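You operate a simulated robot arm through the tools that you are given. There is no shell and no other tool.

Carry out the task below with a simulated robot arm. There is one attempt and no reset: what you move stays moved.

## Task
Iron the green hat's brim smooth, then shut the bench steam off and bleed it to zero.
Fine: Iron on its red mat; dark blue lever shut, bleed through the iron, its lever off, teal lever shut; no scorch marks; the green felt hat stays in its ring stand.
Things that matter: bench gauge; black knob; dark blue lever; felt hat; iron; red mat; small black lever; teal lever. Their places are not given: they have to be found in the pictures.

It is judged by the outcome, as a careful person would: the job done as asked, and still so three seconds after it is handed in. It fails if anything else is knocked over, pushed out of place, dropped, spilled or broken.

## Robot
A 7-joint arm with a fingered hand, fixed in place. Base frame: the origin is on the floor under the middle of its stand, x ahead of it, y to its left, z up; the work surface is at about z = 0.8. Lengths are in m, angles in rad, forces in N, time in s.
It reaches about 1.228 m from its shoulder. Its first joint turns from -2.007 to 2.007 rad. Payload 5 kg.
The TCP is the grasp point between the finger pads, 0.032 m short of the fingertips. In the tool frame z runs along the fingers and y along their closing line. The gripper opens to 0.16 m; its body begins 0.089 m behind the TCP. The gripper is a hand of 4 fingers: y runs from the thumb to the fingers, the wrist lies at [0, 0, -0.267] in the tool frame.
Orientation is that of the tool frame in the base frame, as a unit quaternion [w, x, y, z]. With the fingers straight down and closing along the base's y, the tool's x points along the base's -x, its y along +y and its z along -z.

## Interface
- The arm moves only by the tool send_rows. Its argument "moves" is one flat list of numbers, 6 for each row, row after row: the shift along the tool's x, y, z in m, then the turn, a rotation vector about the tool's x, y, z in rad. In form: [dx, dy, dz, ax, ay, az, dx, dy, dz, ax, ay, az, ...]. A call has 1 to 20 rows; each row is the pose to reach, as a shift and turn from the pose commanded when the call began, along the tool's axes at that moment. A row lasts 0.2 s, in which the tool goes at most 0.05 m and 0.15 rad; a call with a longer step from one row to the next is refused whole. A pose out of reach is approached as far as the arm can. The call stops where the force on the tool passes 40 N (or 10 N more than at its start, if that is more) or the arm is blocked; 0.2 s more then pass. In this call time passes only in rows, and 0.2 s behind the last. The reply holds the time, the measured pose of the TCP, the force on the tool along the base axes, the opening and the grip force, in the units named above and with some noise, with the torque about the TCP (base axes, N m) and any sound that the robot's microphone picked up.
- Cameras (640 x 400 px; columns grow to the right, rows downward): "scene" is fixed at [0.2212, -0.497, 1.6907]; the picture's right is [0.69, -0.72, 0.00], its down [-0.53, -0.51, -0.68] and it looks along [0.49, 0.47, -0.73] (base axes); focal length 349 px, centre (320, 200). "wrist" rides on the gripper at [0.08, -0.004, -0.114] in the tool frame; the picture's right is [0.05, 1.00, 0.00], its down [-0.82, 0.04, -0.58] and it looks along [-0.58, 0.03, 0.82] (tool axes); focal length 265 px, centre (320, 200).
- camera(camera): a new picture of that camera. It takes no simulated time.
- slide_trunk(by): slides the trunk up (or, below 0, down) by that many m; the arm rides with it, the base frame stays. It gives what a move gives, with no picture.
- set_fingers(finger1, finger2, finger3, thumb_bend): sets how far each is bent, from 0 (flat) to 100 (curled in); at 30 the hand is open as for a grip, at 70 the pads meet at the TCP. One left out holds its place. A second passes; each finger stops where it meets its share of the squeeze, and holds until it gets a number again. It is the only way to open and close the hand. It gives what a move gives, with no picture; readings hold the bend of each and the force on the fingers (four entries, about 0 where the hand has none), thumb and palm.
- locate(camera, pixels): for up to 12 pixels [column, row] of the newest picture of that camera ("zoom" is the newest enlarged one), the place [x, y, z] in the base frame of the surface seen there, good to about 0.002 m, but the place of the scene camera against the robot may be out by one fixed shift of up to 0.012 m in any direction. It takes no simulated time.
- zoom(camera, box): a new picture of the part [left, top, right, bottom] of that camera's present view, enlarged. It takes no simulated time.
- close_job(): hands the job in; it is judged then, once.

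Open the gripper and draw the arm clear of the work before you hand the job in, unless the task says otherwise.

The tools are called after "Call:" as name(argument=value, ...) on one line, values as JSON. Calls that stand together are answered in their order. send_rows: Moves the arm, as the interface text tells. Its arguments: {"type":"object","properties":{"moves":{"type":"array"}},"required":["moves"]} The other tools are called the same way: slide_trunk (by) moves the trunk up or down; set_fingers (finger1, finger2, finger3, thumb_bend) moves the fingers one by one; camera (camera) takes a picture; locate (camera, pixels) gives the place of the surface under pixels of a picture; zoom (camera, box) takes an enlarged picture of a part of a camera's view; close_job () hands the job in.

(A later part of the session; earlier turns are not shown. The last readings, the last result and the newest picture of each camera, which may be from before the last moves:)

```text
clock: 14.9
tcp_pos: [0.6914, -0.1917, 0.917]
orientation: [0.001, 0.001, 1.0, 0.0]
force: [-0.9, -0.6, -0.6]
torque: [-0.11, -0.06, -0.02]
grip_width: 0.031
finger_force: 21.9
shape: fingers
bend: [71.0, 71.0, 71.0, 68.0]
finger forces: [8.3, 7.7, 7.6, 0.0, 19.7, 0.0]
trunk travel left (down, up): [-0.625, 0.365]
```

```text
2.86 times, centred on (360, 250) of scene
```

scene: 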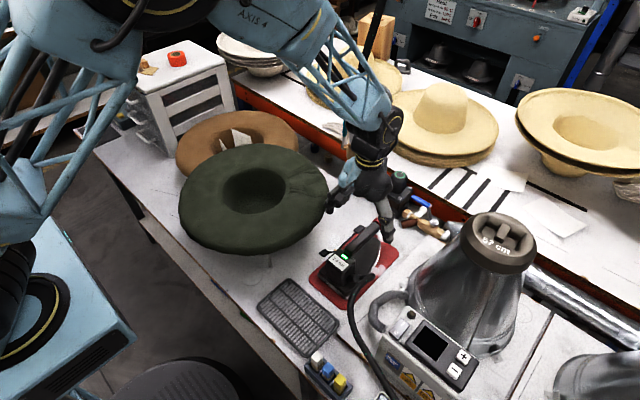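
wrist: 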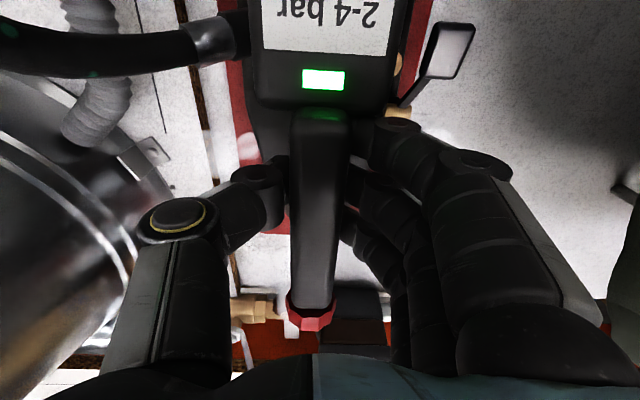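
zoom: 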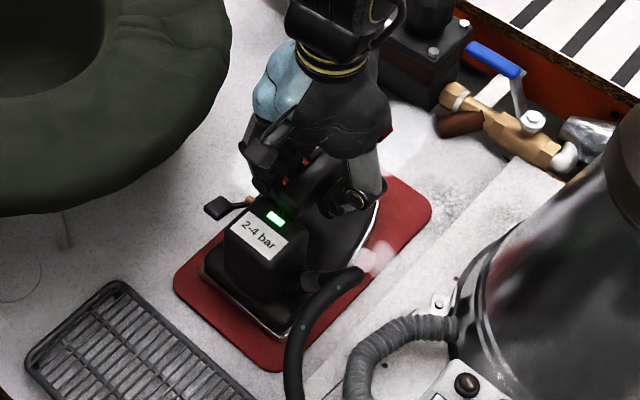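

All three fingers and the thumb hold the handle with about 22 N. I'll lift 0.03 m to test the grip and weight.

Call:
send_rows(moves=[0, 0, -0.005, 0, 0, 0, 0, 0, -0.015, 0, 0, 0, 0, 0, -0.03, 0, 0, 0])

Call:
camera(camera="wrist")

Call:
zoom(camera="scene", box=[300, 180, 420, 320])

```text
clock: 15.7
tcp_pos: [0.6902, -0.1916, 0.9467]
orientation: [0.001, 0.0, 1.0, 0.0]
force: [-0.3, -0.5, -16.9]
torque: [-0.11, -0.16, 0.01]
grip_width: 0.0307
finger_force: 19.4
shape: fingers
bend: [71.0, 73.0, 74.0, 68.0]
finger forces: [7.6, 6.8, 5.4, 0.0, 18.6, 0.0]
trunk travel left (down, up): [-0.625, 0.365]
```

```text
taken
```

wrist: 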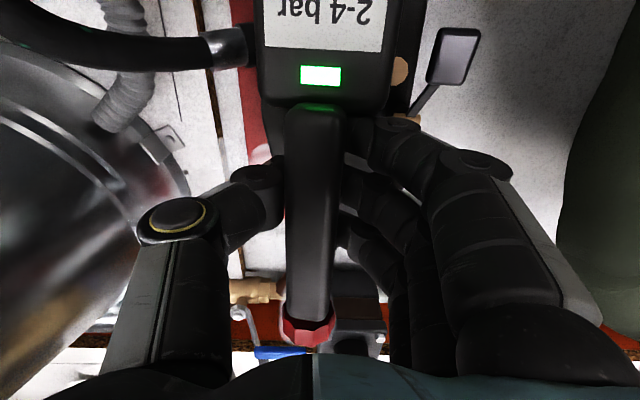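

```text
2.86 times, centred on (360, 250) of scene
```

zoom: 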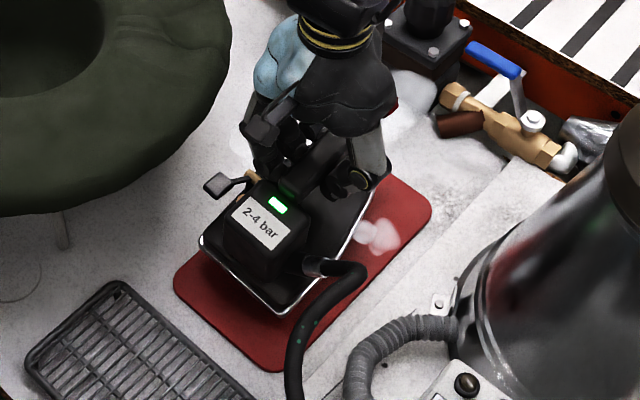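

The iron is held (about 17 N, well balanced). I'll measure the handle's tilt and then plan the brim passes.

Call:
locate(camera="wrist", pixels=[[318, 125], [312, 200], [308, 290], [307, 325], [320, 75], [300, 45], [375, 90], [450, 50], [290, 80], [350, 80], [268, 105], [380, 105]])

Call:
zoom(camera="scene", box=[320, 210, 400, 300])

```text
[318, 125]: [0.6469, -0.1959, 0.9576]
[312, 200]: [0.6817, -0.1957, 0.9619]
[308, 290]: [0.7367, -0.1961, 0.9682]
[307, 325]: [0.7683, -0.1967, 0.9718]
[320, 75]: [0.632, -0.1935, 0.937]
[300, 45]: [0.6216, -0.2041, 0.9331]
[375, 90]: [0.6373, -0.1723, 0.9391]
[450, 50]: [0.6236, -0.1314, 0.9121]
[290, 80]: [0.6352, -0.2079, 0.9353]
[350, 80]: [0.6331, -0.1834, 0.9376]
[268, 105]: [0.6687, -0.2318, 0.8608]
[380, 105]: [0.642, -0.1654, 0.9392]
```

```text
4.44 times, centred on (360, 255) of scene
```

zoom: 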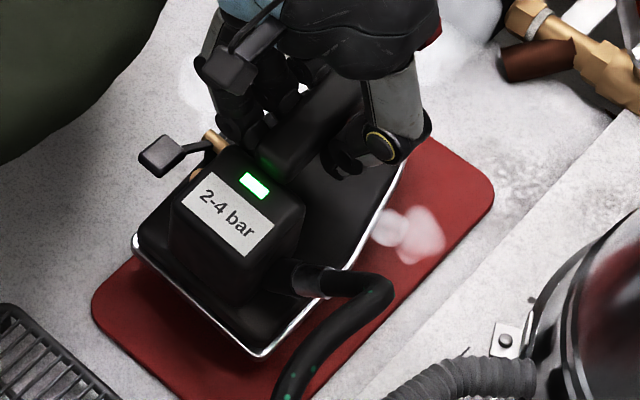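

The handle top slopes 0.0106 m over 0.09 m, so the nose hangs about 0.085 rad up from level. I'll lift straight up to clear the brim, adding a 0.085 rad nose-down correction about tool y.

Call:
send_rows(moves=[0, 0, -0.035, 0, 0.0, 0, 0, 0, -0.07, 0, 0.0, 0, 0, 0, -0.105, 0, 0.03, 0, 0, 0, -0.14, 0, 0.06, 0, 0, 0, -0.175, 0, 0.085, 0, 0, 0, -0.21, 0, 0.085, 0])

Call:
camera(camera="wrist")

Call:
camera(camera="scene")

```text
clock: 17.1
tcp_pos: [0.6903, -0.1912, 1.1586]
orientation: [-0.042, 0.001, 0.999, -0.001]
force: [-1.5, 1.2, -18.1]
torque: [-0.13, -0.24, -0.01]
grip_width: 0.0308
finger_force: 18.0
shape: fingers
bend: [71.0, 73.0, 74.0, 68.0]
finger forces: [8.7, 6.5, 4.4, 0.1, 17.5, 0.0]
trunk travel left (down, up): [-0.625, 0.365]
```

```text
taken
```

wrist: 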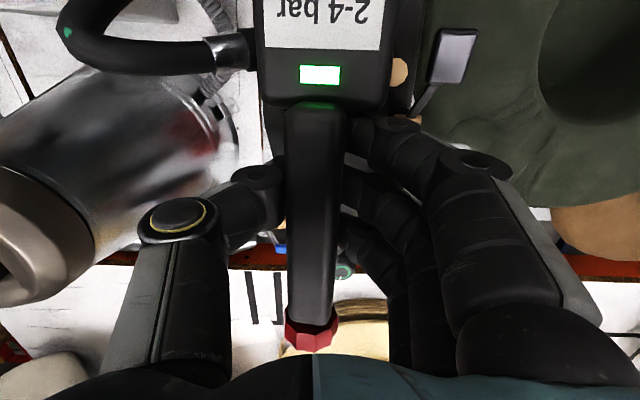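

```text
taken
```

scene: 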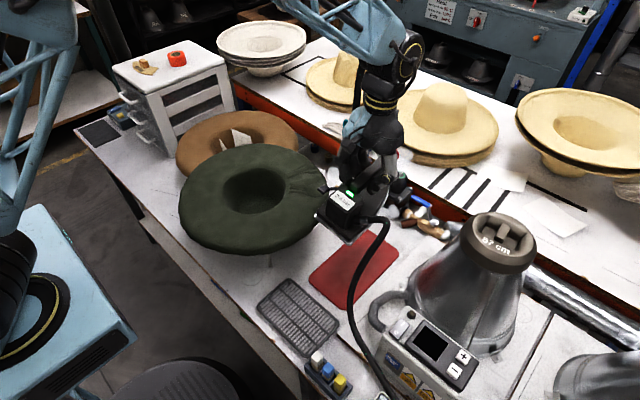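

The iron is up at z ≈ 1.16. I'll re-measure its tilt and zoom to see the wrinkles from here.

Call:
locate(camera="wrist", pixels=[[318, 125], [312, 200], [310, 290], [300, 45], [270, 105], [260, 95], [470, 110], [500, 140], [540, 160], [450, 120], [530, 110], [480, 90]])

Call:
zoom(camera="wrist", box=[420, 0, 640, 200])

Call:
zoom(camera="scene", box=[170, 120, 400, 280])

Call:
zoom(camera="scene", box=[300, 130, 400, 260])

```text
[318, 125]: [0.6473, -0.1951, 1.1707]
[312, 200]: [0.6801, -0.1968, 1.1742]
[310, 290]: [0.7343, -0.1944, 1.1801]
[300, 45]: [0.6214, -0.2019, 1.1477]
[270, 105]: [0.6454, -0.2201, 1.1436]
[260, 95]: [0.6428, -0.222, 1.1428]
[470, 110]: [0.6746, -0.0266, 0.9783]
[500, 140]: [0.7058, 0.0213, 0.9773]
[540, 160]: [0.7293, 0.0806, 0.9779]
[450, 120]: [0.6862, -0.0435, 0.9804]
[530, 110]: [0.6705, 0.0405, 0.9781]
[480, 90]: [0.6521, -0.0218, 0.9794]
```

```text
2.00 times, centred on (530, 100) of wrist
```

zoom: 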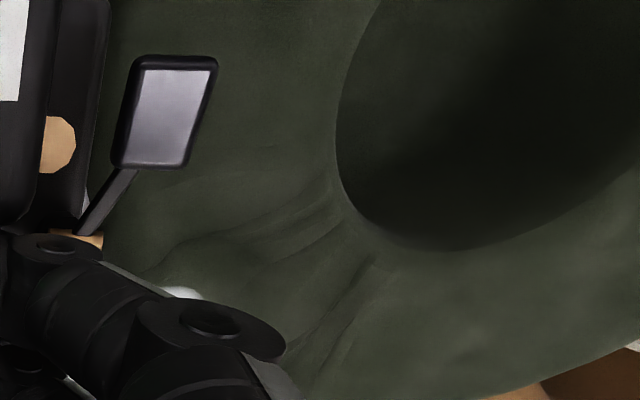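

```text
2.50 times, centred on (285, 200) of scene
```

zoom: 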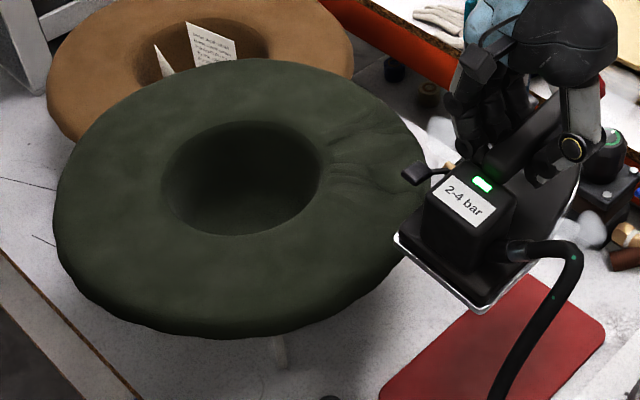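

```text
3.08 times, centred on (350, 195) of scene
```

zoom: 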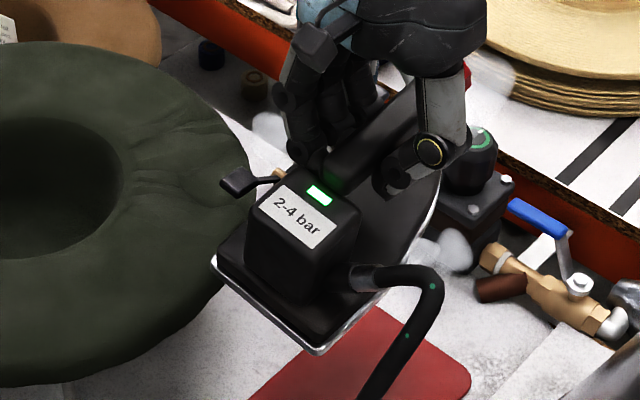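

The handle still slopes ~0.108 nose-up, so it pivoted slightly in the grip. I'll add another 0.1 rad nose-down gently and check whether it holds.

Call:
send_rows(moves=[0, 0, 0, 0, 0.03, 0, 0, 0, 0, 0, 0.06, 0, 0, 0, 0, 0, 0.09, 0, 0, 0, 0, 0, 0.1, 0])

Call:
camera(camera="wrist")

Call:
locate(camera="wrist", pixels=[[318, 125], [312, 200], [310, 290], [300, 45]])

```text
clock: 18.1
tcp_pos: [0.6904, -0.1914, 1.1567]
orientation: [-0.09, 0.001, 0.996, 0.0]
force: [-0.4, -0.5, -17.4]
torque: [-0.15, -0.42, -0.01]
grip_width: 0.0304
finger_force: 18.4
shape: fingers
bend: [70.0, 73.0, 74.0, 68.0]
finger forces: [10.7, 6.4, 3.1, 0.0, 16.5, 0.0]
trunk travel left (down, up): [-0.625, 0.365]
```

```text
taken
```

wrist: 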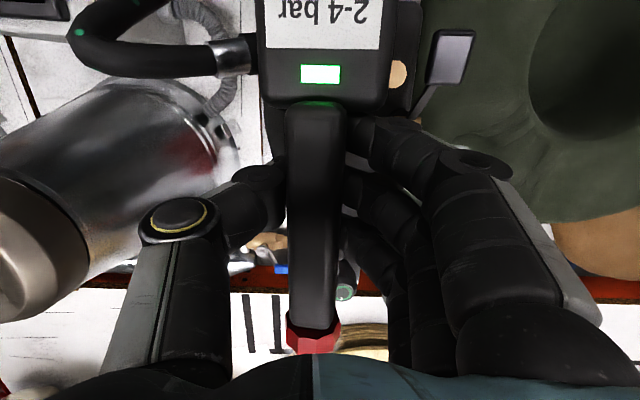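

```text
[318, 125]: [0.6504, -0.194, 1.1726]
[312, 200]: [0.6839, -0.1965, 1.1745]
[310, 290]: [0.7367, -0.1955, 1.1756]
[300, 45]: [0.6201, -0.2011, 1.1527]
```

The iron is now nearly level (about 0.035 rad). I'll carry it over the wrinkled part of the brim, staying well above it (sole ≈ 0.07 m clear).

Call:
send_rows(moves=[-0.001, 0.03, 0, 0, 0, 0, -0.003, 0.07, 0, 0, 0, 0, -0.005, 0.11, 0, 0, 0, 0, -0.007, 0.15, -0.001, 0, 0, 0, -0.009, 0.185, -0.0015, 0, 0, 0, -0.01, 0.2, -0.002, 0, 0, 0])

Call:
camera(camera="wrist")

Call:
camera(camera="scene")

Call:
zoom(camera="scene", box=[220, 100, 380, 240])

```text
clock: 19.5
tcp_pos: [0.7017, 0.0082, 1.1553]
orientation: [-0.09, 0.001, 0.996, -0.001]
force: [0.7, -0.2, -18.1]
torque: [-0.23, -0.29, -0.01]
grip_width: 0.0297
finger_force: 17.6
shape: fingers
bend: [70.0, 73.0, 74.0, 69.0]
finger forces: [10.5, 6.9, 2.7, 0.0, 15.1, 0.0]
trunk travel left (down, up): [-0.625, 0.365]
```

```text
taken
```

wrist: 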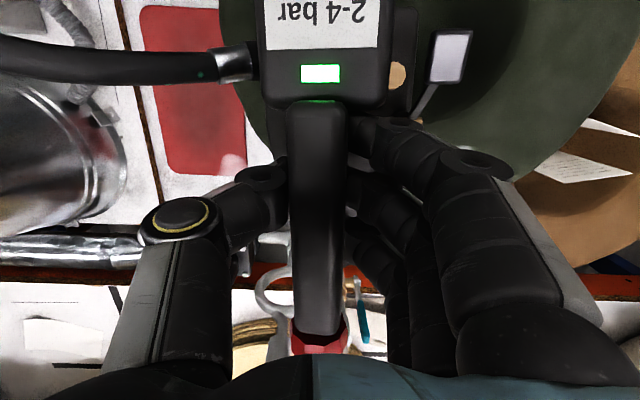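

```text
taken
```

scene: 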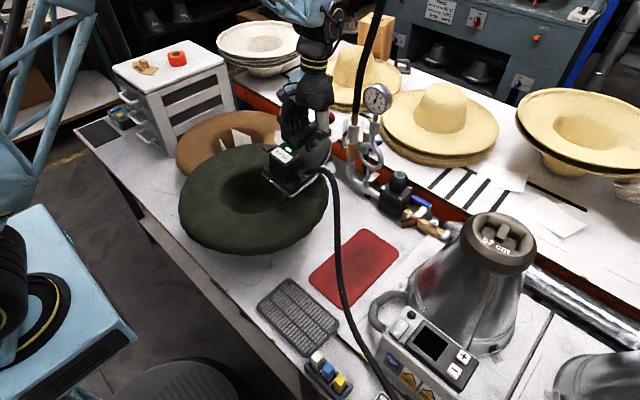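

```text
2.86 times, centred on (300, 170) of scene
```

zoom: 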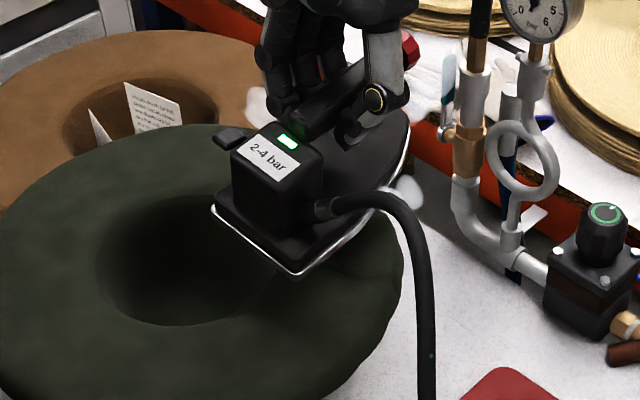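

The iron is above the wrinkled sector. I'll check the gauge with steam flowing before touching down.

Call:
zoom(camera="scene", box=[355, 75, 400, 120])

Call:
zoom(camera="scene", box=[250, 130, 350, 220])

Call:
locate(camera="wrist", pixels=[[318, 125], [314, 200], [314, 290], [300, 45], [258, 130], [500, 110], [440, 130], [260, 100], [415, 100], [400, 75]])

```text
8.89 times, centred on (378, 98) of scene
```

zoom: 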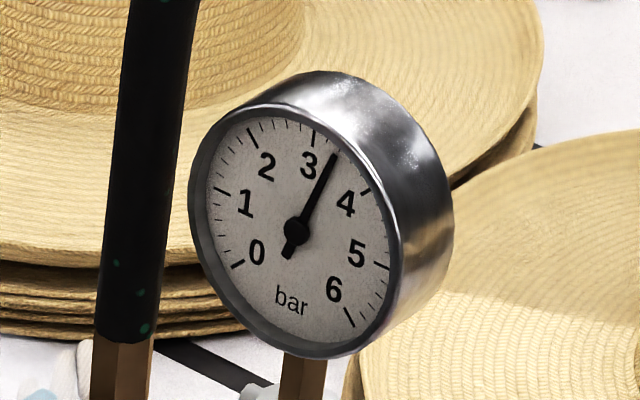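

```text
4.44 times, centred on (300, 175) of scene
```

zoom: 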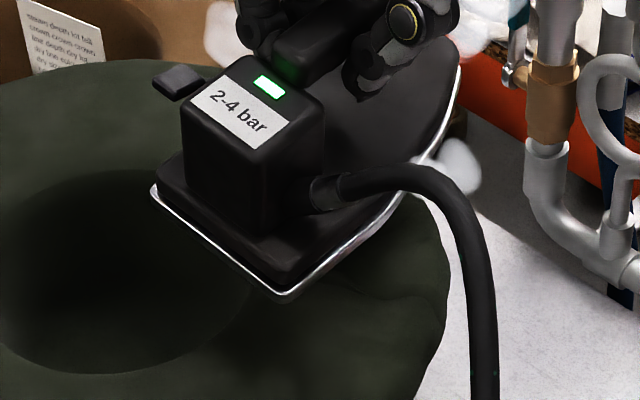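

```text
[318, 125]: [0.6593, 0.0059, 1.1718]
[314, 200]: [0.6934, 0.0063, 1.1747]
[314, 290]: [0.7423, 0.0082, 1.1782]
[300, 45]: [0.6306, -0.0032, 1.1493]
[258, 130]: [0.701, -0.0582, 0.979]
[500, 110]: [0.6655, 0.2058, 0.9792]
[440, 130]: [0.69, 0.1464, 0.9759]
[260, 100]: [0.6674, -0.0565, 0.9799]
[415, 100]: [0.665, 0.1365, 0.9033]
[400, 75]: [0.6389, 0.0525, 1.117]
```

The gauge holds at 3.3 bar with steam on. I'll descend to about 15 mm above the brim.

Call:
send_rows(moves=[-0.0103, -0.01, 0.0286, 0, 0, 0, -0.0197, -0.02, 0.0523, 0, 0, 0])

Call:
zoom(camera="scene", box=[250, 130, 350, 220])

```text
clock: 20.1
tcp_pos: [0.7116, -0.0125, 1.1002]
orientation: [-0.091, 0.001, 0.996, 0.0]
force: [0.4, -0.7, -16.8]
torque: [-0.15, -0.32, 0.02]
grip_width: 0.0293
finger_force: 17.1
shape: fingers
bend: [70.0, 73.0, 74.0, 69.0]
finger forces: [10.6, 6.8, 2.3, 0.0, 15.2, 0.0]
trunk travel left (down, up): [-0.625, 0.365]
```

```text
4.44 times, centred on (300, 175) of scene
```

zoom: 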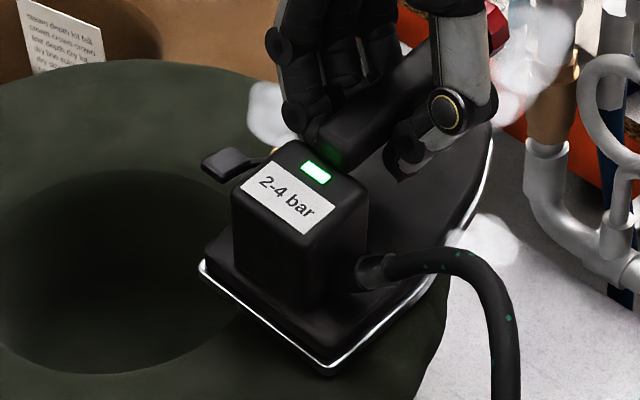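

Now a slow descent with sideways motion, watching for the force change that marks contact with the brim.

Call:
send_rows(moves=[-0.0056, 0.005, 0.003, 0, 0, 0, -0.0113, 0.01, 0.0061, 0, 0, 0, -0.0069, 0.018, 0.0099, 0, 0, 0, -0.0023, 0.025, 0.0128, 0, 0, 0, 0.0022, 0.03, 0.0157, 0, 0, 0])

```text
clock: 21.3
tcp_pos: [0.7062, 0.0188, 1.0853]
orientation: [-0.091, 0.002, 0.996, 0.001]
force: [0.7, -0.6, -13.1]
torque: [-0.24, 0.02, 0.07]
grip_width: 0.028
finger_force: 17.3
shape: fingers
bend: [71.0, 73.0, 74.0, 70.0]
finger forces: [6.6, 6.5, 6.3, 0.0, 14.6, 0.0]
trunk travel left (down, up): [-0.625, 0.365]
```

Contact found: force changed from -17 to -13 N (≈4 N on the brim) and the iron levelled itself. I'll stroke back and forth over the wrinkled sector, 1.5 mm lower.

Call:
send_rows(moves=[0.0155, 0.021, 0.0044, 0, 0, 0, 0.0056, 0.001, 0.0026, 0, 0, 0, -0.0092, -0.019, -0.0001, 0, 0, 0, -0.019, -0.039, -0.0019, 0, 0, 0, -0.0042, -0.049, 0.0008, 0, 0, 0, 0.0105, -0.039, 0.0035, 0, 0, 0, 0.0155, -0.019, 0.0044, 0, 0, 0, 0.0056, 0.001, 0.0026, 0, 0, 0, -0.0092, 0.021, -0.0001, 0, 0, 0, -0.019, 0.011, -0.0019, 0, 0, 0, -0.0239, -0.009, -0.0028, 0, 0, 0, -0.019, -0.029, -0.0019, 0, 0, 0])

Call:
camera(camera="wrist")

Call:
zoom(camera="scene", box=[170, 100, 370, 270])

```text
clock: 23.9
tcp_pos: [0.7266, -0.0134, 1.0853]
orientation: [-0.091, 0.001, 0.996, 0.0]
force: [0.2, -1.8, -18.0]
torque: [-0.05, -0.3, -0.01]
grip_width: 0.0259
finger_force: 16.5
shape: fingers
bend: [71.0, 73.0, 74.0, 70.0]
finger forces: [9.2, 6.4, 3.3, 0.0, 14.3, 0.0]
trunk travel left (down, up): [-0.625, 0.365]
```

```text
taken
```

wrist: 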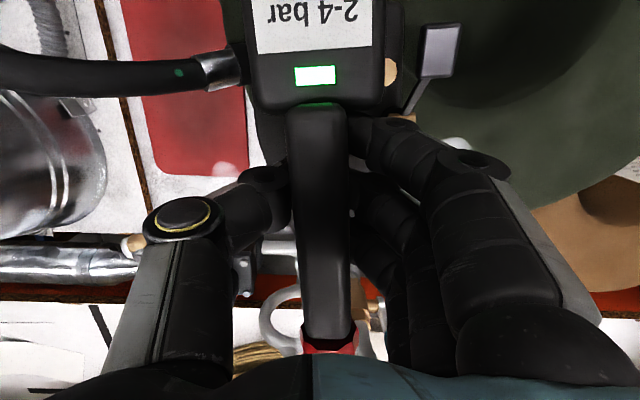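

```text
2.35 times, centred on (270, 185) of scene
```

zoom: 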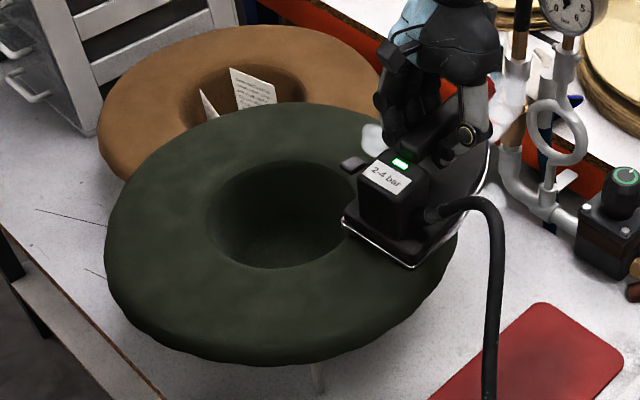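

Force reads the full weight again here, and the grip width has shrunk slightly; I'll check where the handle sits in the hand.

Call:
locate(camera="wrist", pixels=[[318, 125], [320, 200], [324, 290], [300, 45], [330, 340], [295, 200], [345, 200], [255, 130], [470, 190], [480, 120], [260, 115], [440, 50]])

Call:
zoom(camera="scene", box=[280, 110, 360, 210])

```text
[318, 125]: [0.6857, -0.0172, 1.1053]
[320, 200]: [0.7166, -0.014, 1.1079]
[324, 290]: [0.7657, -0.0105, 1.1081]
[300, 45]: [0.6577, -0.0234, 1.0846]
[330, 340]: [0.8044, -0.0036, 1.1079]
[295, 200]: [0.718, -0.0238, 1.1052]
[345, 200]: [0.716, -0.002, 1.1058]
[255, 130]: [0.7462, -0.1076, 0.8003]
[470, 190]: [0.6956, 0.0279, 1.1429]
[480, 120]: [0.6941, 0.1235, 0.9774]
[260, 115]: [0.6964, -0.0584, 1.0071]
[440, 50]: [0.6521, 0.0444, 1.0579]
```

```text
4.00 times, centred on (320, 160) of scene
```

zoom: 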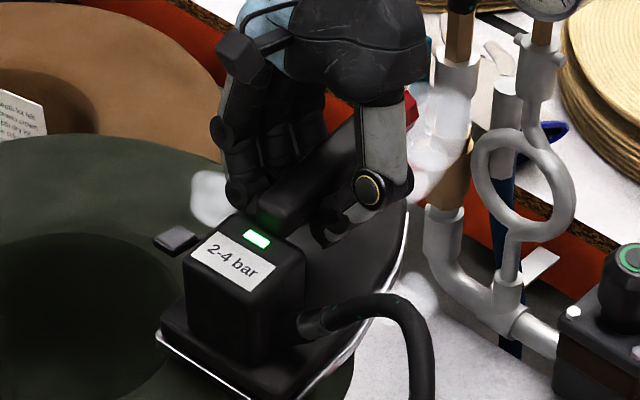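

The handle has crept up ~10 mm in the grip and the sole is now about 6 mm above the brim. I'll lift and move aside to see how the brim looks so far.

Call:
send_rows(moves=[0.007, 0, -0.039, 0, 0, 0, 0.013, 0, -0.07, 0, 0, 0, 0.015, -0.04, -0.075, 0, 0, 0, 0.02, -0.085, -0.075, 0, 0, 0, 0.025, -0.13, -0.075, 0, 0, 0, 0.03, -0.165, -0.075, 0, 0, 0, 0.035, -0.18, -0.075, 0, 0, 0])

Call:
camera(camera="scene")

Call:
zoom(camera="scene", box=[170, 110, 350, 270])

Call:
camera(camera="wrist")

```text
clock: 25.5
tcp_pos: [0.7044, -0.1913, 1.1649]
orientation: [-0.091, 0.0, 0.996, 0.0]
force: [0.4, 0.8, -17.1]
torque: [-0.19, -0.25, -0.01]
grip_width: 0.0253
finger_force: 17.2
shape: fingers
bend: [71.0, 74.0, 74.0, 71.0]
finger forces: [10.1, 6.8, 3.6, 0.0, 12.8, 0.0]
trunk travel left (down, up): [-0.625, 0.365]
```

```text
taken
```

scene: 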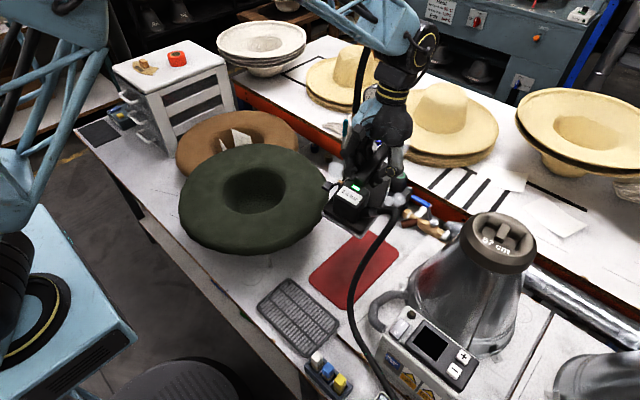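

```text
2.50 times, centred on (260, 190) of scene
```

zoom: 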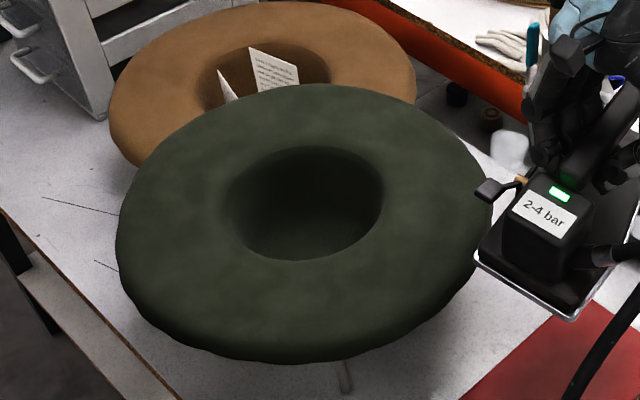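

```text
taken
```

wrist: 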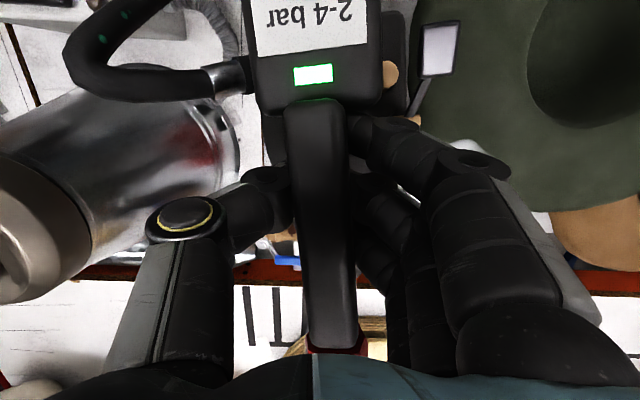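

The wrinkles appear to be gone in the scene zoom. I'll look closer at the brim from both cameras for any leftovers or scorch.

Call:
zoom(camera="scene", box=[255, 140, 335, 220])

Call:
zoom(camera="wrist", box=[400, 0, 640, 230])

Call:
zoom(camera="scene", box=[170, 140, 270, 260])

Call:
locate(camera="wrist", pixels=[[318, 125], [322, 200], [330, 290], [300, 45], [298, 200], [349, 200]])

```text
5.00 times, centred on (295, 180) of scene
```

zoom: 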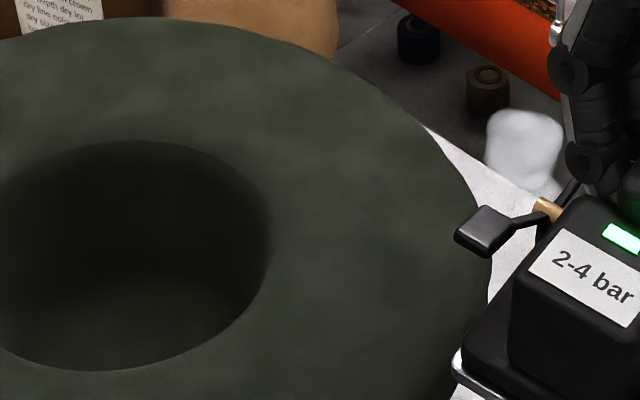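

```text
1.74 times, centred on (520, 115) of wrist
```

zoom: 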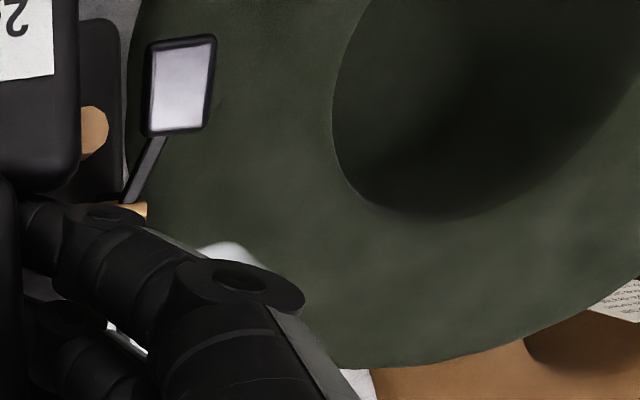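

```text
3.33 times, centred on (220, 200) of scene
```

zoom: 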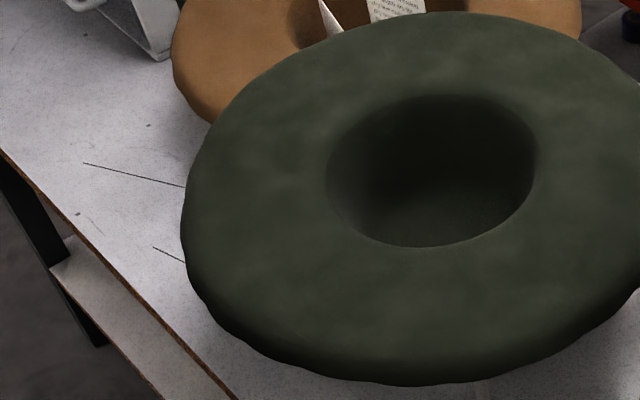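

```text
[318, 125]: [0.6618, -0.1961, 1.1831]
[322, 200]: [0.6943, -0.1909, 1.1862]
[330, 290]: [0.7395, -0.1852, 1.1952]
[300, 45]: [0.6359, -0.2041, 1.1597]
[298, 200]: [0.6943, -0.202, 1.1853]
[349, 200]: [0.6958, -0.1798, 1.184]
```

The brim is smooth with no scorch marks. The iron has yawed ~0.14 rad and tipped ~0.15 rad nose-up in the grip; I'll correct the yaw and most of the pitch while moving back down over the mat, stopping 5 cm above it.

Call:
send_rows(moves=[0.004, 0, 0.001, -0.008, 0.033, 0.046, 0.009, 0, 0.002, -0.016, 0.066, 0.092, 0.013, 0, 0.0024, -0.025, 0.1, 0.138, 0.005, 0, 0.045, -0.025, 0.1, 0.138, -0.002, 0, 0.085, -0.025, 0.1, 0.138, -0.01, 0, 0.125, -0.025, 0.1, 0.138, -0.017, 0, 0.165, -0.025, 0.1, 0.138, -0.0235, 0, 0.204, -0.025, 0.1, 0.138])

Call:
camera(camera="wrist")

Call:
zoom(camera="scene", box=[290, 180, 420, 310])

Call:
locate(camera="wrist", pixels=[[318, 125], [322, 200], [325, 280], [300, 45], [315, 75], [440, 50]])

```text
clock: 27.3
tcp_pos: [0.6934, -0.1917, 0.9584]
orientation: [-0.14, 0.07, 0.988, 0.006]
force: [1.2, -0.9, -17.2]
torque: [-0.24, -0.42, -0.04]
grip_width: 0.025
finger_force: 17.7
shape: fingers
bend: [70.0, 74.0, 74.0, 71.0]
finger forces: [15.3, 6.2, 2.6, 0.0, 12.0, 0.1]
trunk travel left (down, up): [-0.625, 0.365]
```

```text
taken
```

wrist: 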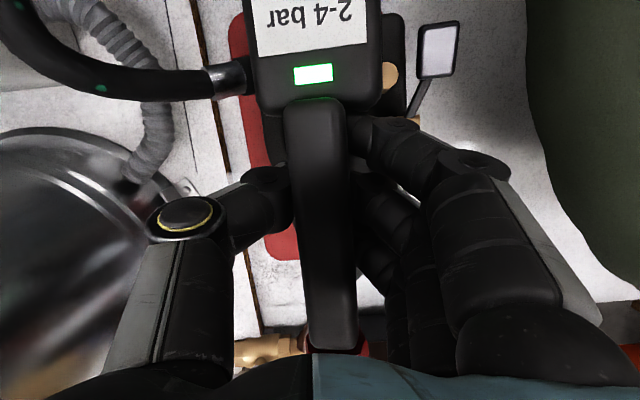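

```text
3.08 times, centred on (355, 245) of scene
```

zoom: 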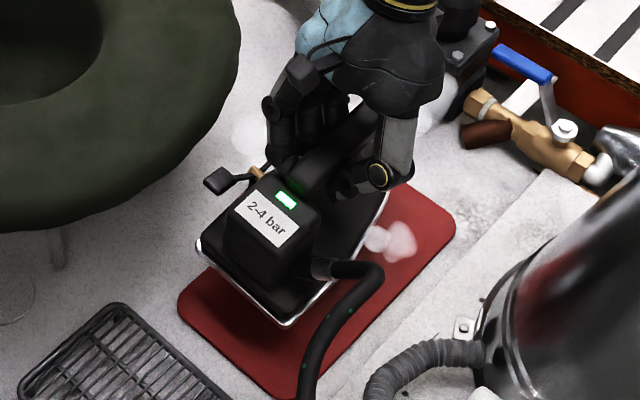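

```text
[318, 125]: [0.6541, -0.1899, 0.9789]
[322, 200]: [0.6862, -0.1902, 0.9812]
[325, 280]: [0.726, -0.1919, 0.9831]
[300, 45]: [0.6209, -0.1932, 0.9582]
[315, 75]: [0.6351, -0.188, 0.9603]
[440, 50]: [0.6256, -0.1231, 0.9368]
```

The iron is nearly level and aligned with the mat (handle at y ≈ -0.191, yaw ≈ -0.03). I'll lower it gently onto the mat.

Call:
send_rows(moves=[-0.0035, -0.002, 0.0146, 0, 0, 0, -0.0084, -0.004, 0.0341, 0, 0, 0, -0.0111, -0.0039, 0.0437, 0, 0, 0, -0.0125, -0.0039, 0.0486, 0, 0, 0])

Call:
camera(camera="wrist")

Call:
zoom(camera="scene", box=[290, 180, 420, 310])

```text
clock: 28.3
tcp_pos: [0.6902, -0.1939, 0.9099]
orientation: [-0.139, 0.07, 0.988, 0.006]
force: [3.4, 3.3, -10.2]
torque: [-0.19, 0.1, -0.16]
grip_width: 0.0243
finger_force: 13.7
shape: fingers
bend: [71.0, 74.0, 74.0, 71.0]
finger forces: [6.5, 6.7, 3.6, 0.0, 10.2, 0.1]
trunk travel left (down, up): [-0.625, 0.365]
```

```text
taken
```

wrist: 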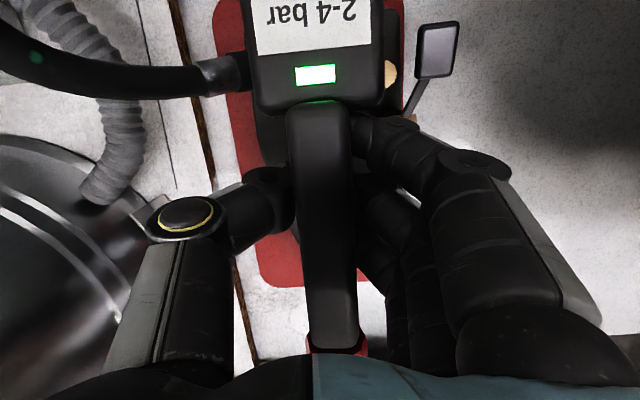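

```text
3.08 times, centred on (355, 245) of scene
```

zoom: 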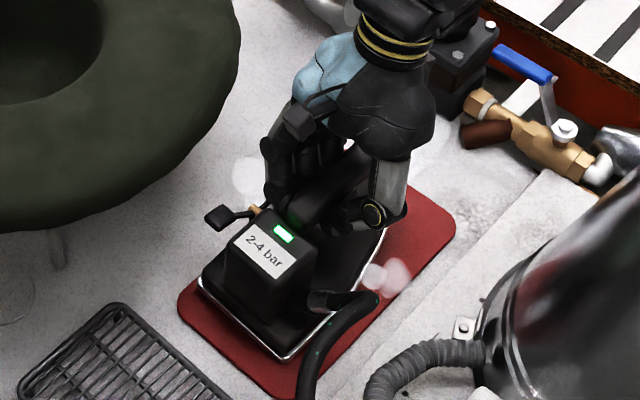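

The iron is touching down (force -10 N). I'll lower 3 mm more so the mat carries it.

Call:
send_rows(moves=[-0.0005, 0, 0.0019, 0, 0, 0, -0.0009, 0, 0.0034, 0, 0, 0])

Call:
zoom(camera="scene", box=[310, 200, 400, 310])

Call:
camera(camera="wrist")

Call:
locate(camera="wrist", pixels=[[318, 125], [322, 200], [328, 280], [315, 75], [440, 50]])

```text
clock: 28.9
tcp_pos: [0.6882, -0.1937, 0.9073]
orientation: [-0.14, 0.071, 0.988, 0.006]
force: [3.6, 4.7, -6.9]
torque: [-0.13, 0.06, -0.16]
grip_width: 0.0241
finger_force: 9.1
shape: fingers
bend: [71.0, 74.0, 74.0, 72.0]
finger forces: [5.9, 0.1, 4.0, 0.1, 8.9, 0.0]
trunk travel left (down, up): [-0.625, 0.365]
```

```text
3.64 times, centred on (355, 255) of scene
```

zoom: 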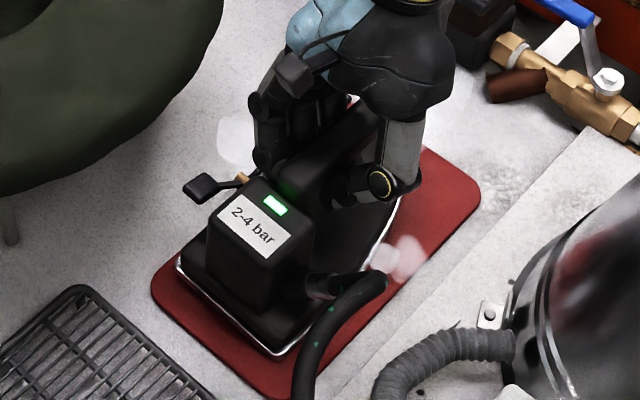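

```text
taken
```

wrist: 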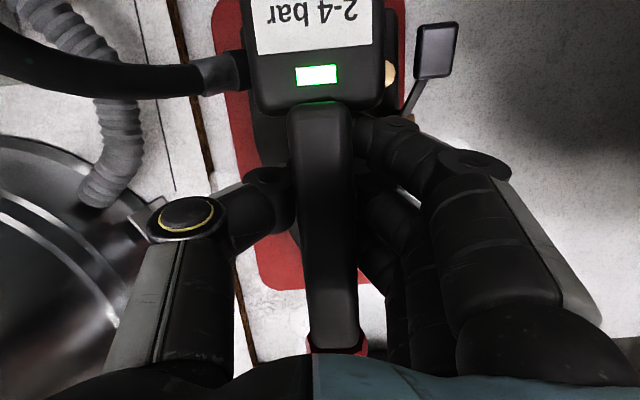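

```text
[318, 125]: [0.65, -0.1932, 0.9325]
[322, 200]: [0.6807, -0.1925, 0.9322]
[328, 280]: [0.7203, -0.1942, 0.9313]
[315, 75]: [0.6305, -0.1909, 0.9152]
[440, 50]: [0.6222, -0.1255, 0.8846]
```

The iron sits flat on the mat (handle top 0.932 front and back, same place as before). I'll loosen the grip just a little to 61, so the fingers don't brush the rocker, then rise.

Call:
set_fingers(finger1=61, finger2=61, finger3=61, thumb_bend=61)

Call:
camera(camera="wrist")

Call:
zoom(camera="scene", box=[310, 200, 400, 310])

```text
clock: 29.9
tcp_pos: [0.6874, -0.1944, 0.9077]
orientation: [-0.14, 0.07, 0.988, 0.006]
force: [3.9, -2.3, 1.2]
torque: [-0.01, -0.06, -0.05]
grip_width: 0.0474
finger_force: 2.0
shape: fingers
bend: [62.0, 61.0, 61.0, 61.0]
finger forces: [3.5, 0.0, 0.0, 0.1, 0.0, 0.0]
trunk travel left (down, up): [-0.625, 0.365]
```

```text
taken
```

wrist: 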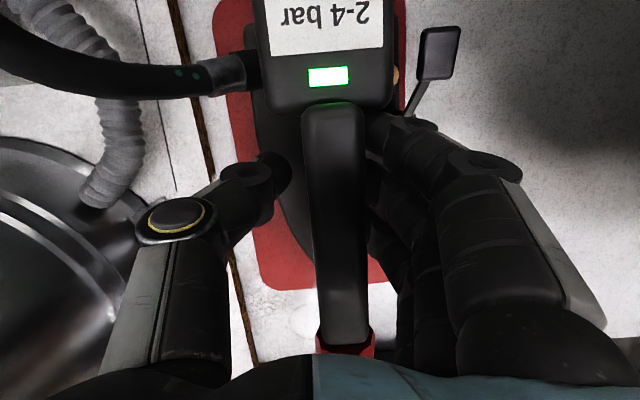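

```text
3.64 times, centred on (355, 255) of scene
```

zoom: 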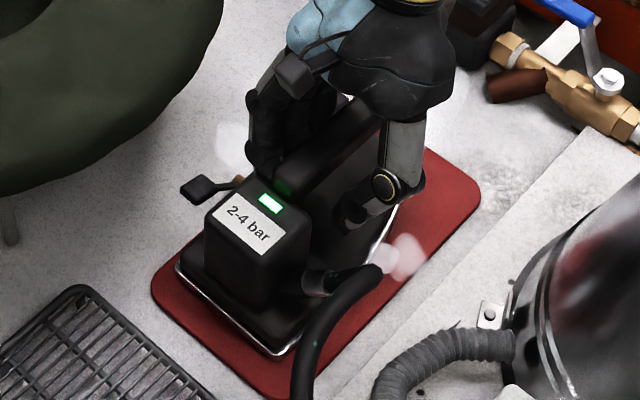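

Finger 1 lightly touches the box front (3.5 N). I'll retract along the finger axis, which moves up and forward away from the box.

Call:
send_rows(moves=[0, 0, -0.01, 0, 0, 0, 0, 0, -0.025, 0, 0, 0, 0, 0, -0.05, 0, 0, 0, 0, 0, -0.08, 0, 0, 0, 0, 0, -0.11, 0, 0, 0])

Call:
camera(camera="wrist")

Call:
zoom(camera="scene", box=[310, 200, 400, 310])

```text
clock: 31.1
tcp_pos: [0.7167, -0.1984, 1.0122]
orientation: [-0.14, 0.07, 0.988, 0.006]
force: [0.3, 0.7, 0.0]
torque: [0.02, -0.01, -0.03]
grip_width: 0.0496
finger_force: 0.0
shape: fingers
bend: [61.0, 61.0, 61.0, 61.0]
finger forces: [0.1, 0.0, 0.0, 0.0, 0.1, 0.1]
trunk travel left (down, up): [-0.625, 0.365]
```

```text
taken
```

wrist: 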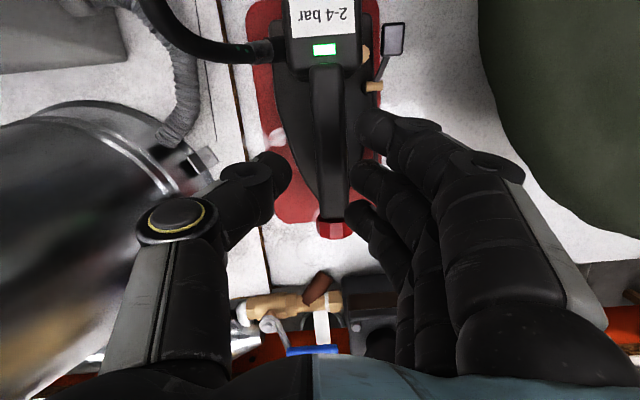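

```text
3.64 times, centred on (355, 255) of scene
```

zoom: 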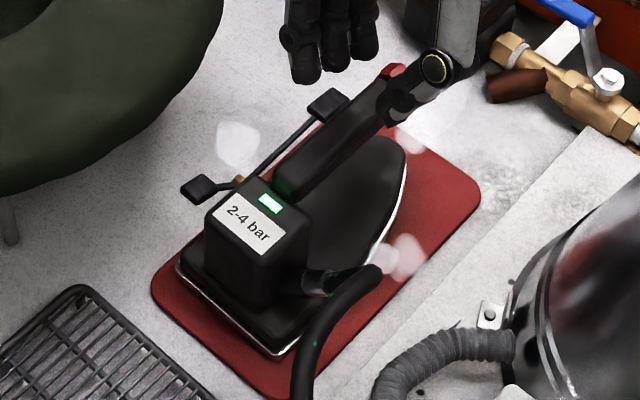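

The iron rests on its mat with steam still puffing. I'll rise, level the hand again and move to a viewpoint over the dark blue valve.

Call:
send_rows(moves=[0.0095, -0.0003, -0.0327, 0, 0, 0, 0.0189, -0.0005, -0.0654, 0, 0, 0, -0.01, -0.017, -0.074, 0.004, -0.094, -0.047, -0.04, -0.034, -0.082, 0.008, -0.188, -0.094, -0.0686, -0.0503, -0.0903, 0.012, -0.281, -0.141])

Call:
camera(camera="wrist")

Call:
zoom(camera="wrist", box=[230, 140, 390, 260])

Call:
camera(camera="scene")

```text
clock: 32.3
tcp_pos: [0.8013, -0.2623, 1.0803]
orientation: [0.0, 0.001, 1.0, 0.0]
force: [0.1, -0.2, -0.3]
torque: [0.05, -0.03, 0.0]
grip_width: 0.0494
finger_force: 0.0
shape: fingers
bend: [61.0, 61.0, 61.0, 61.0]
finger forces: [0.0, 0.0, 0.0, 0.1, 0.1, 0.1]
trunk travel left (down, up): [-0.625, 0.365]
```

```text
taken
```

wrist: 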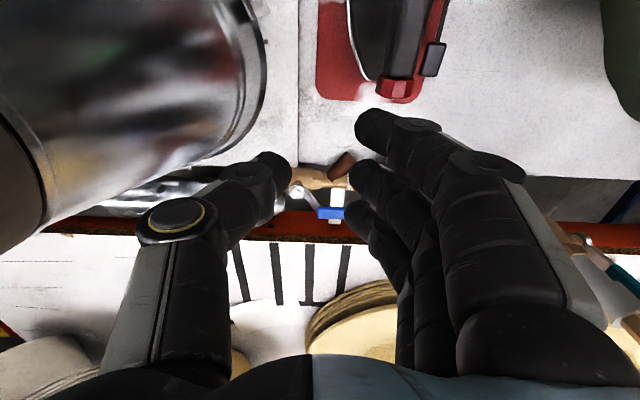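

```text
3.33 times, centred on (310, 200) of wrist
```

zoom: 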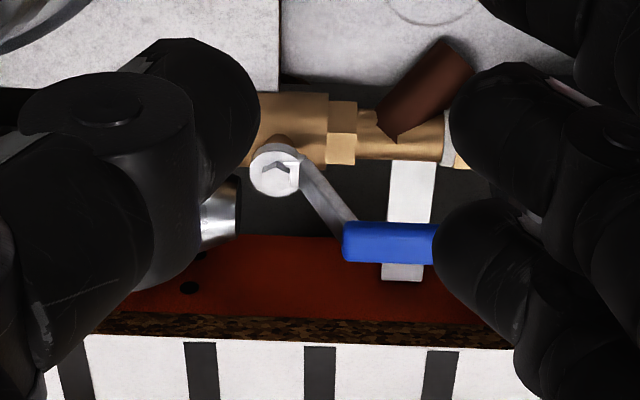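

```text
taken
```

scene: 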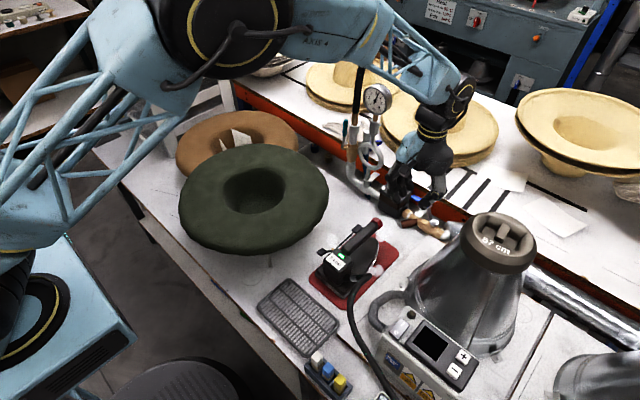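

The valve shows no visible stop, so I'll test the turning direction gently. First I'll locate the surrounding heights: fence edge, pipe, regulator and the lever itself.

Call:
locate(camera="wrist", pixels=[[304, 237], [320, 226], [335, 213], [325, 213], [344, 213], [297, 191], [308, 200], [290, 226], [310, 175], [340, 165], [336, 192], [300, 250]])

Call:
locate(camera="scene", pixels=[[430, 205], [421, 200], [434, 222], [427, 208], [445, 235], [410, 217], [470, 215], [455, 215], [440, 205], [400, 200], [420, 225], [440, 185]])

Call:
zoom(camera="scene", box=[380, 150, 480, 250])

```text
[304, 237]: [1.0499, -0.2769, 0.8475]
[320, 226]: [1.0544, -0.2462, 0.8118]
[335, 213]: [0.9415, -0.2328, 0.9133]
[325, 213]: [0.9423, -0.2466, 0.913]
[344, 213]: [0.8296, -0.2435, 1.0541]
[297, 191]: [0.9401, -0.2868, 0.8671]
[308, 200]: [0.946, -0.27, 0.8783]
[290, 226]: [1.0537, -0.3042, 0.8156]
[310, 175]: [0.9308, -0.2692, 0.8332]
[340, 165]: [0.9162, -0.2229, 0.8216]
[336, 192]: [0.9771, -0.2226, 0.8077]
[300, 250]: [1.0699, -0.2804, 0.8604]
```

```text
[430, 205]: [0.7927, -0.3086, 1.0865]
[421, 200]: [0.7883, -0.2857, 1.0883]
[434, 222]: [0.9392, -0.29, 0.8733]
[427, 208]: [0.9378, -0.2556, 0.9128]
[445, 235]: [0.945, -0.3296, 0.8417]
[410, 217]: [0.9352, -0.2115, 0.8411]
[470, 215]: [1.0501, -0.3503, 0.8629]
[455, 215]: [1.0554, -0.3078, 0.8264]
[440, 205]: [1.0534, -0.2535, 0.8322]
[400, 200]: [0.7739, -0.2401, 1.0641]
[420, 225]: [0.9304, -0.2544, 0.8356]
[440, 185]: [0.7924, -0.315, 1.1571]
```

```text
4.00 times, centred on (430, 200) of scene
```

zoom: 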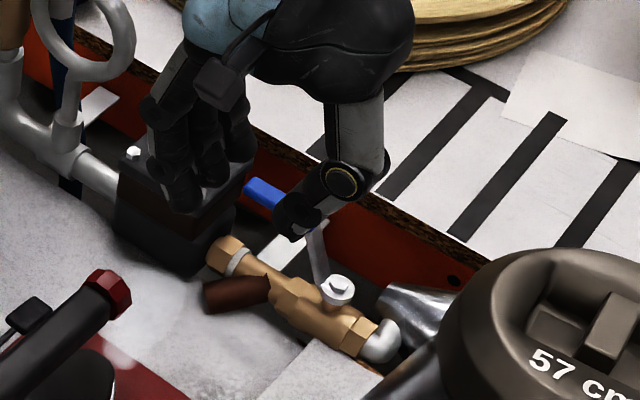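

Free space exists on both sides of the lever (fence only at x ≈ 1.05). I'll turn the hand 90° about vertical so thumb and fingers straddle the blue grip along x, moving above it at z ≈ 1.08.

Call:
send_rows(moves=[-0.013, 0.0025, 0, 0, 0, 0.143, -0.026, 0.005, 0, 0, 0, 0.286, -0.039, 0.0075, 0, 0, 0, 0.429, -0.052, 0.01, 0, 0, 0, 0.572, -0.065, 0.0125, 0, 0, 0, 0.715, -0.078, 0.015, 0, 0, 0, 0.858, -0.092, 0.0175, 0, 0, 0, 1.001, -0.106, 0.02, 0, 0, 0, 1.144, -0.12, 0.0225, 0, 0, 0, 1.287, -0.132, 0.025, 0, 0, 0, 1.43, -0.144, 0.027, 0, 0, 0, 1.5708])

Call:
camera(camera="wrist")

Call:
camera(camera="scene")

Call:
zoom(camera="scene", box=[370, 130, 490, 260])

```text
clock: 34.7
tcp_pos: [0.9442, -0.2334, 1.0813]
orientation: [0.0, 0.708, 0.707, 0.001]
force: [-0.6, 0.7, 0.1]
torque: [0.01, -0.01, -0.01]
grip_width: 0.0491
finger_force: 0.1
shape: fingers
bend: [61.0, 61.0, 61.0, 61.0]
finger forces: [0.1, 0.0, 0.1, 0.0, 0.0, 0.0]
trunk travel left (down, up): [-0.625, 0.365]
```

```text
taken
```

wrist: 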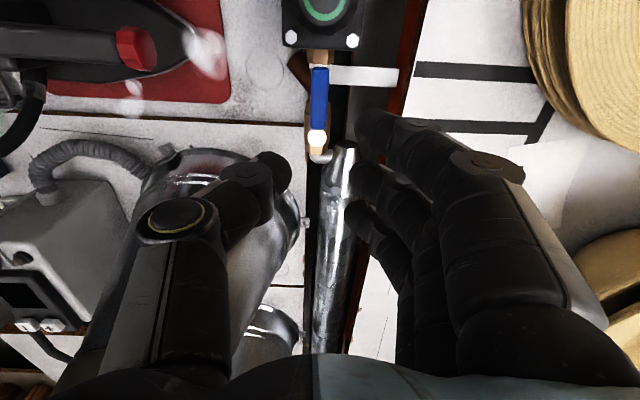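

```text
taken
```

scene: 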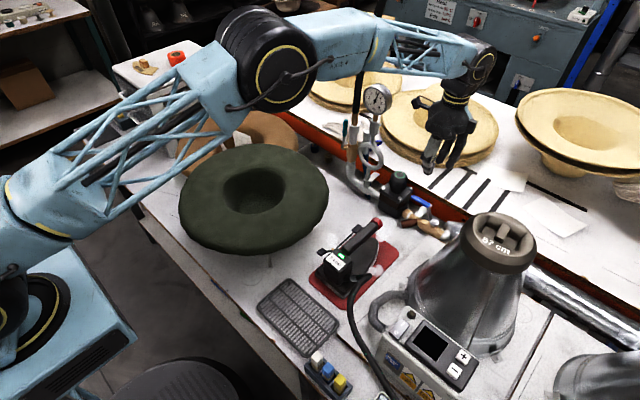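

```text
3.08 times, centred on (430, 195) of scene
```

zoom: 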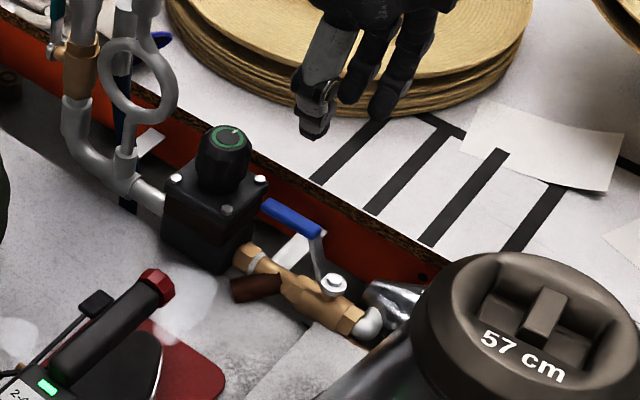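

The blue grip lies centred between thumb and fingers (wrist (318,95)). I'll descend so the fingertips straddle it.

Call:
send_rows(moves=[0, 0, 0.04, 0, 0, 0, 0, 0, 0.08, 0, 0, 0, 0, 0, 0.115, 0, 0, 0, 0, 0, 0.145, 0, 0, 0, 0, 0, 0.163, 0, 0, 0])

Call:
camera(camera="wrist")

Call:
zoom(camera="scene", box=[370, 130, 490, 260])

```text
clock: 35.9
tcp_pos: [0.9453, -0.2336, 0.9173]
orientation: [0.0, 0.707, 0.707, 0.0]
force: [0.0, 0.8, 0.9]
torque: [-0.01, 0.01, -0.01]
grip_width: 0.0494
finger_force: 0.1
shape: fingers
bend: [61.0, 61.0, 61.0, 61.0]
finger forces: [0.1, 0.1, 0.0, 0.0, 0.0, 0.0]
trunk travel left (down, up): [-0.625, 0.365]
```

```text
taken
```

wrist: 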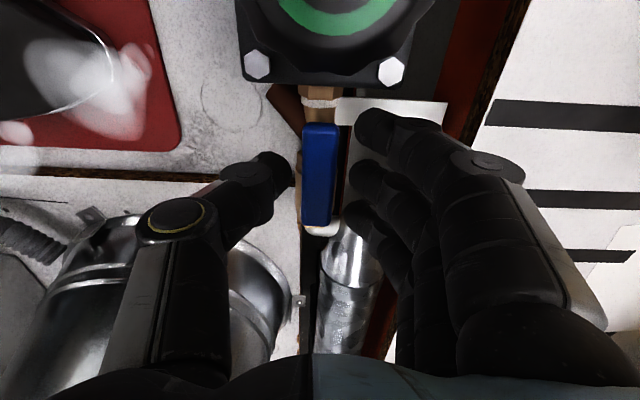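

```text
3.08 times, centred on (430, 195) of scene
```

zoom: 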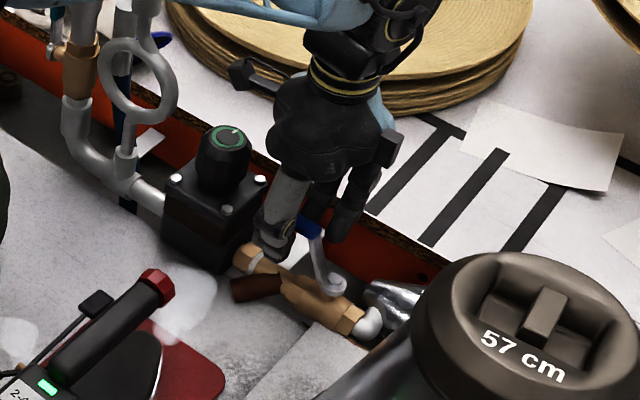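

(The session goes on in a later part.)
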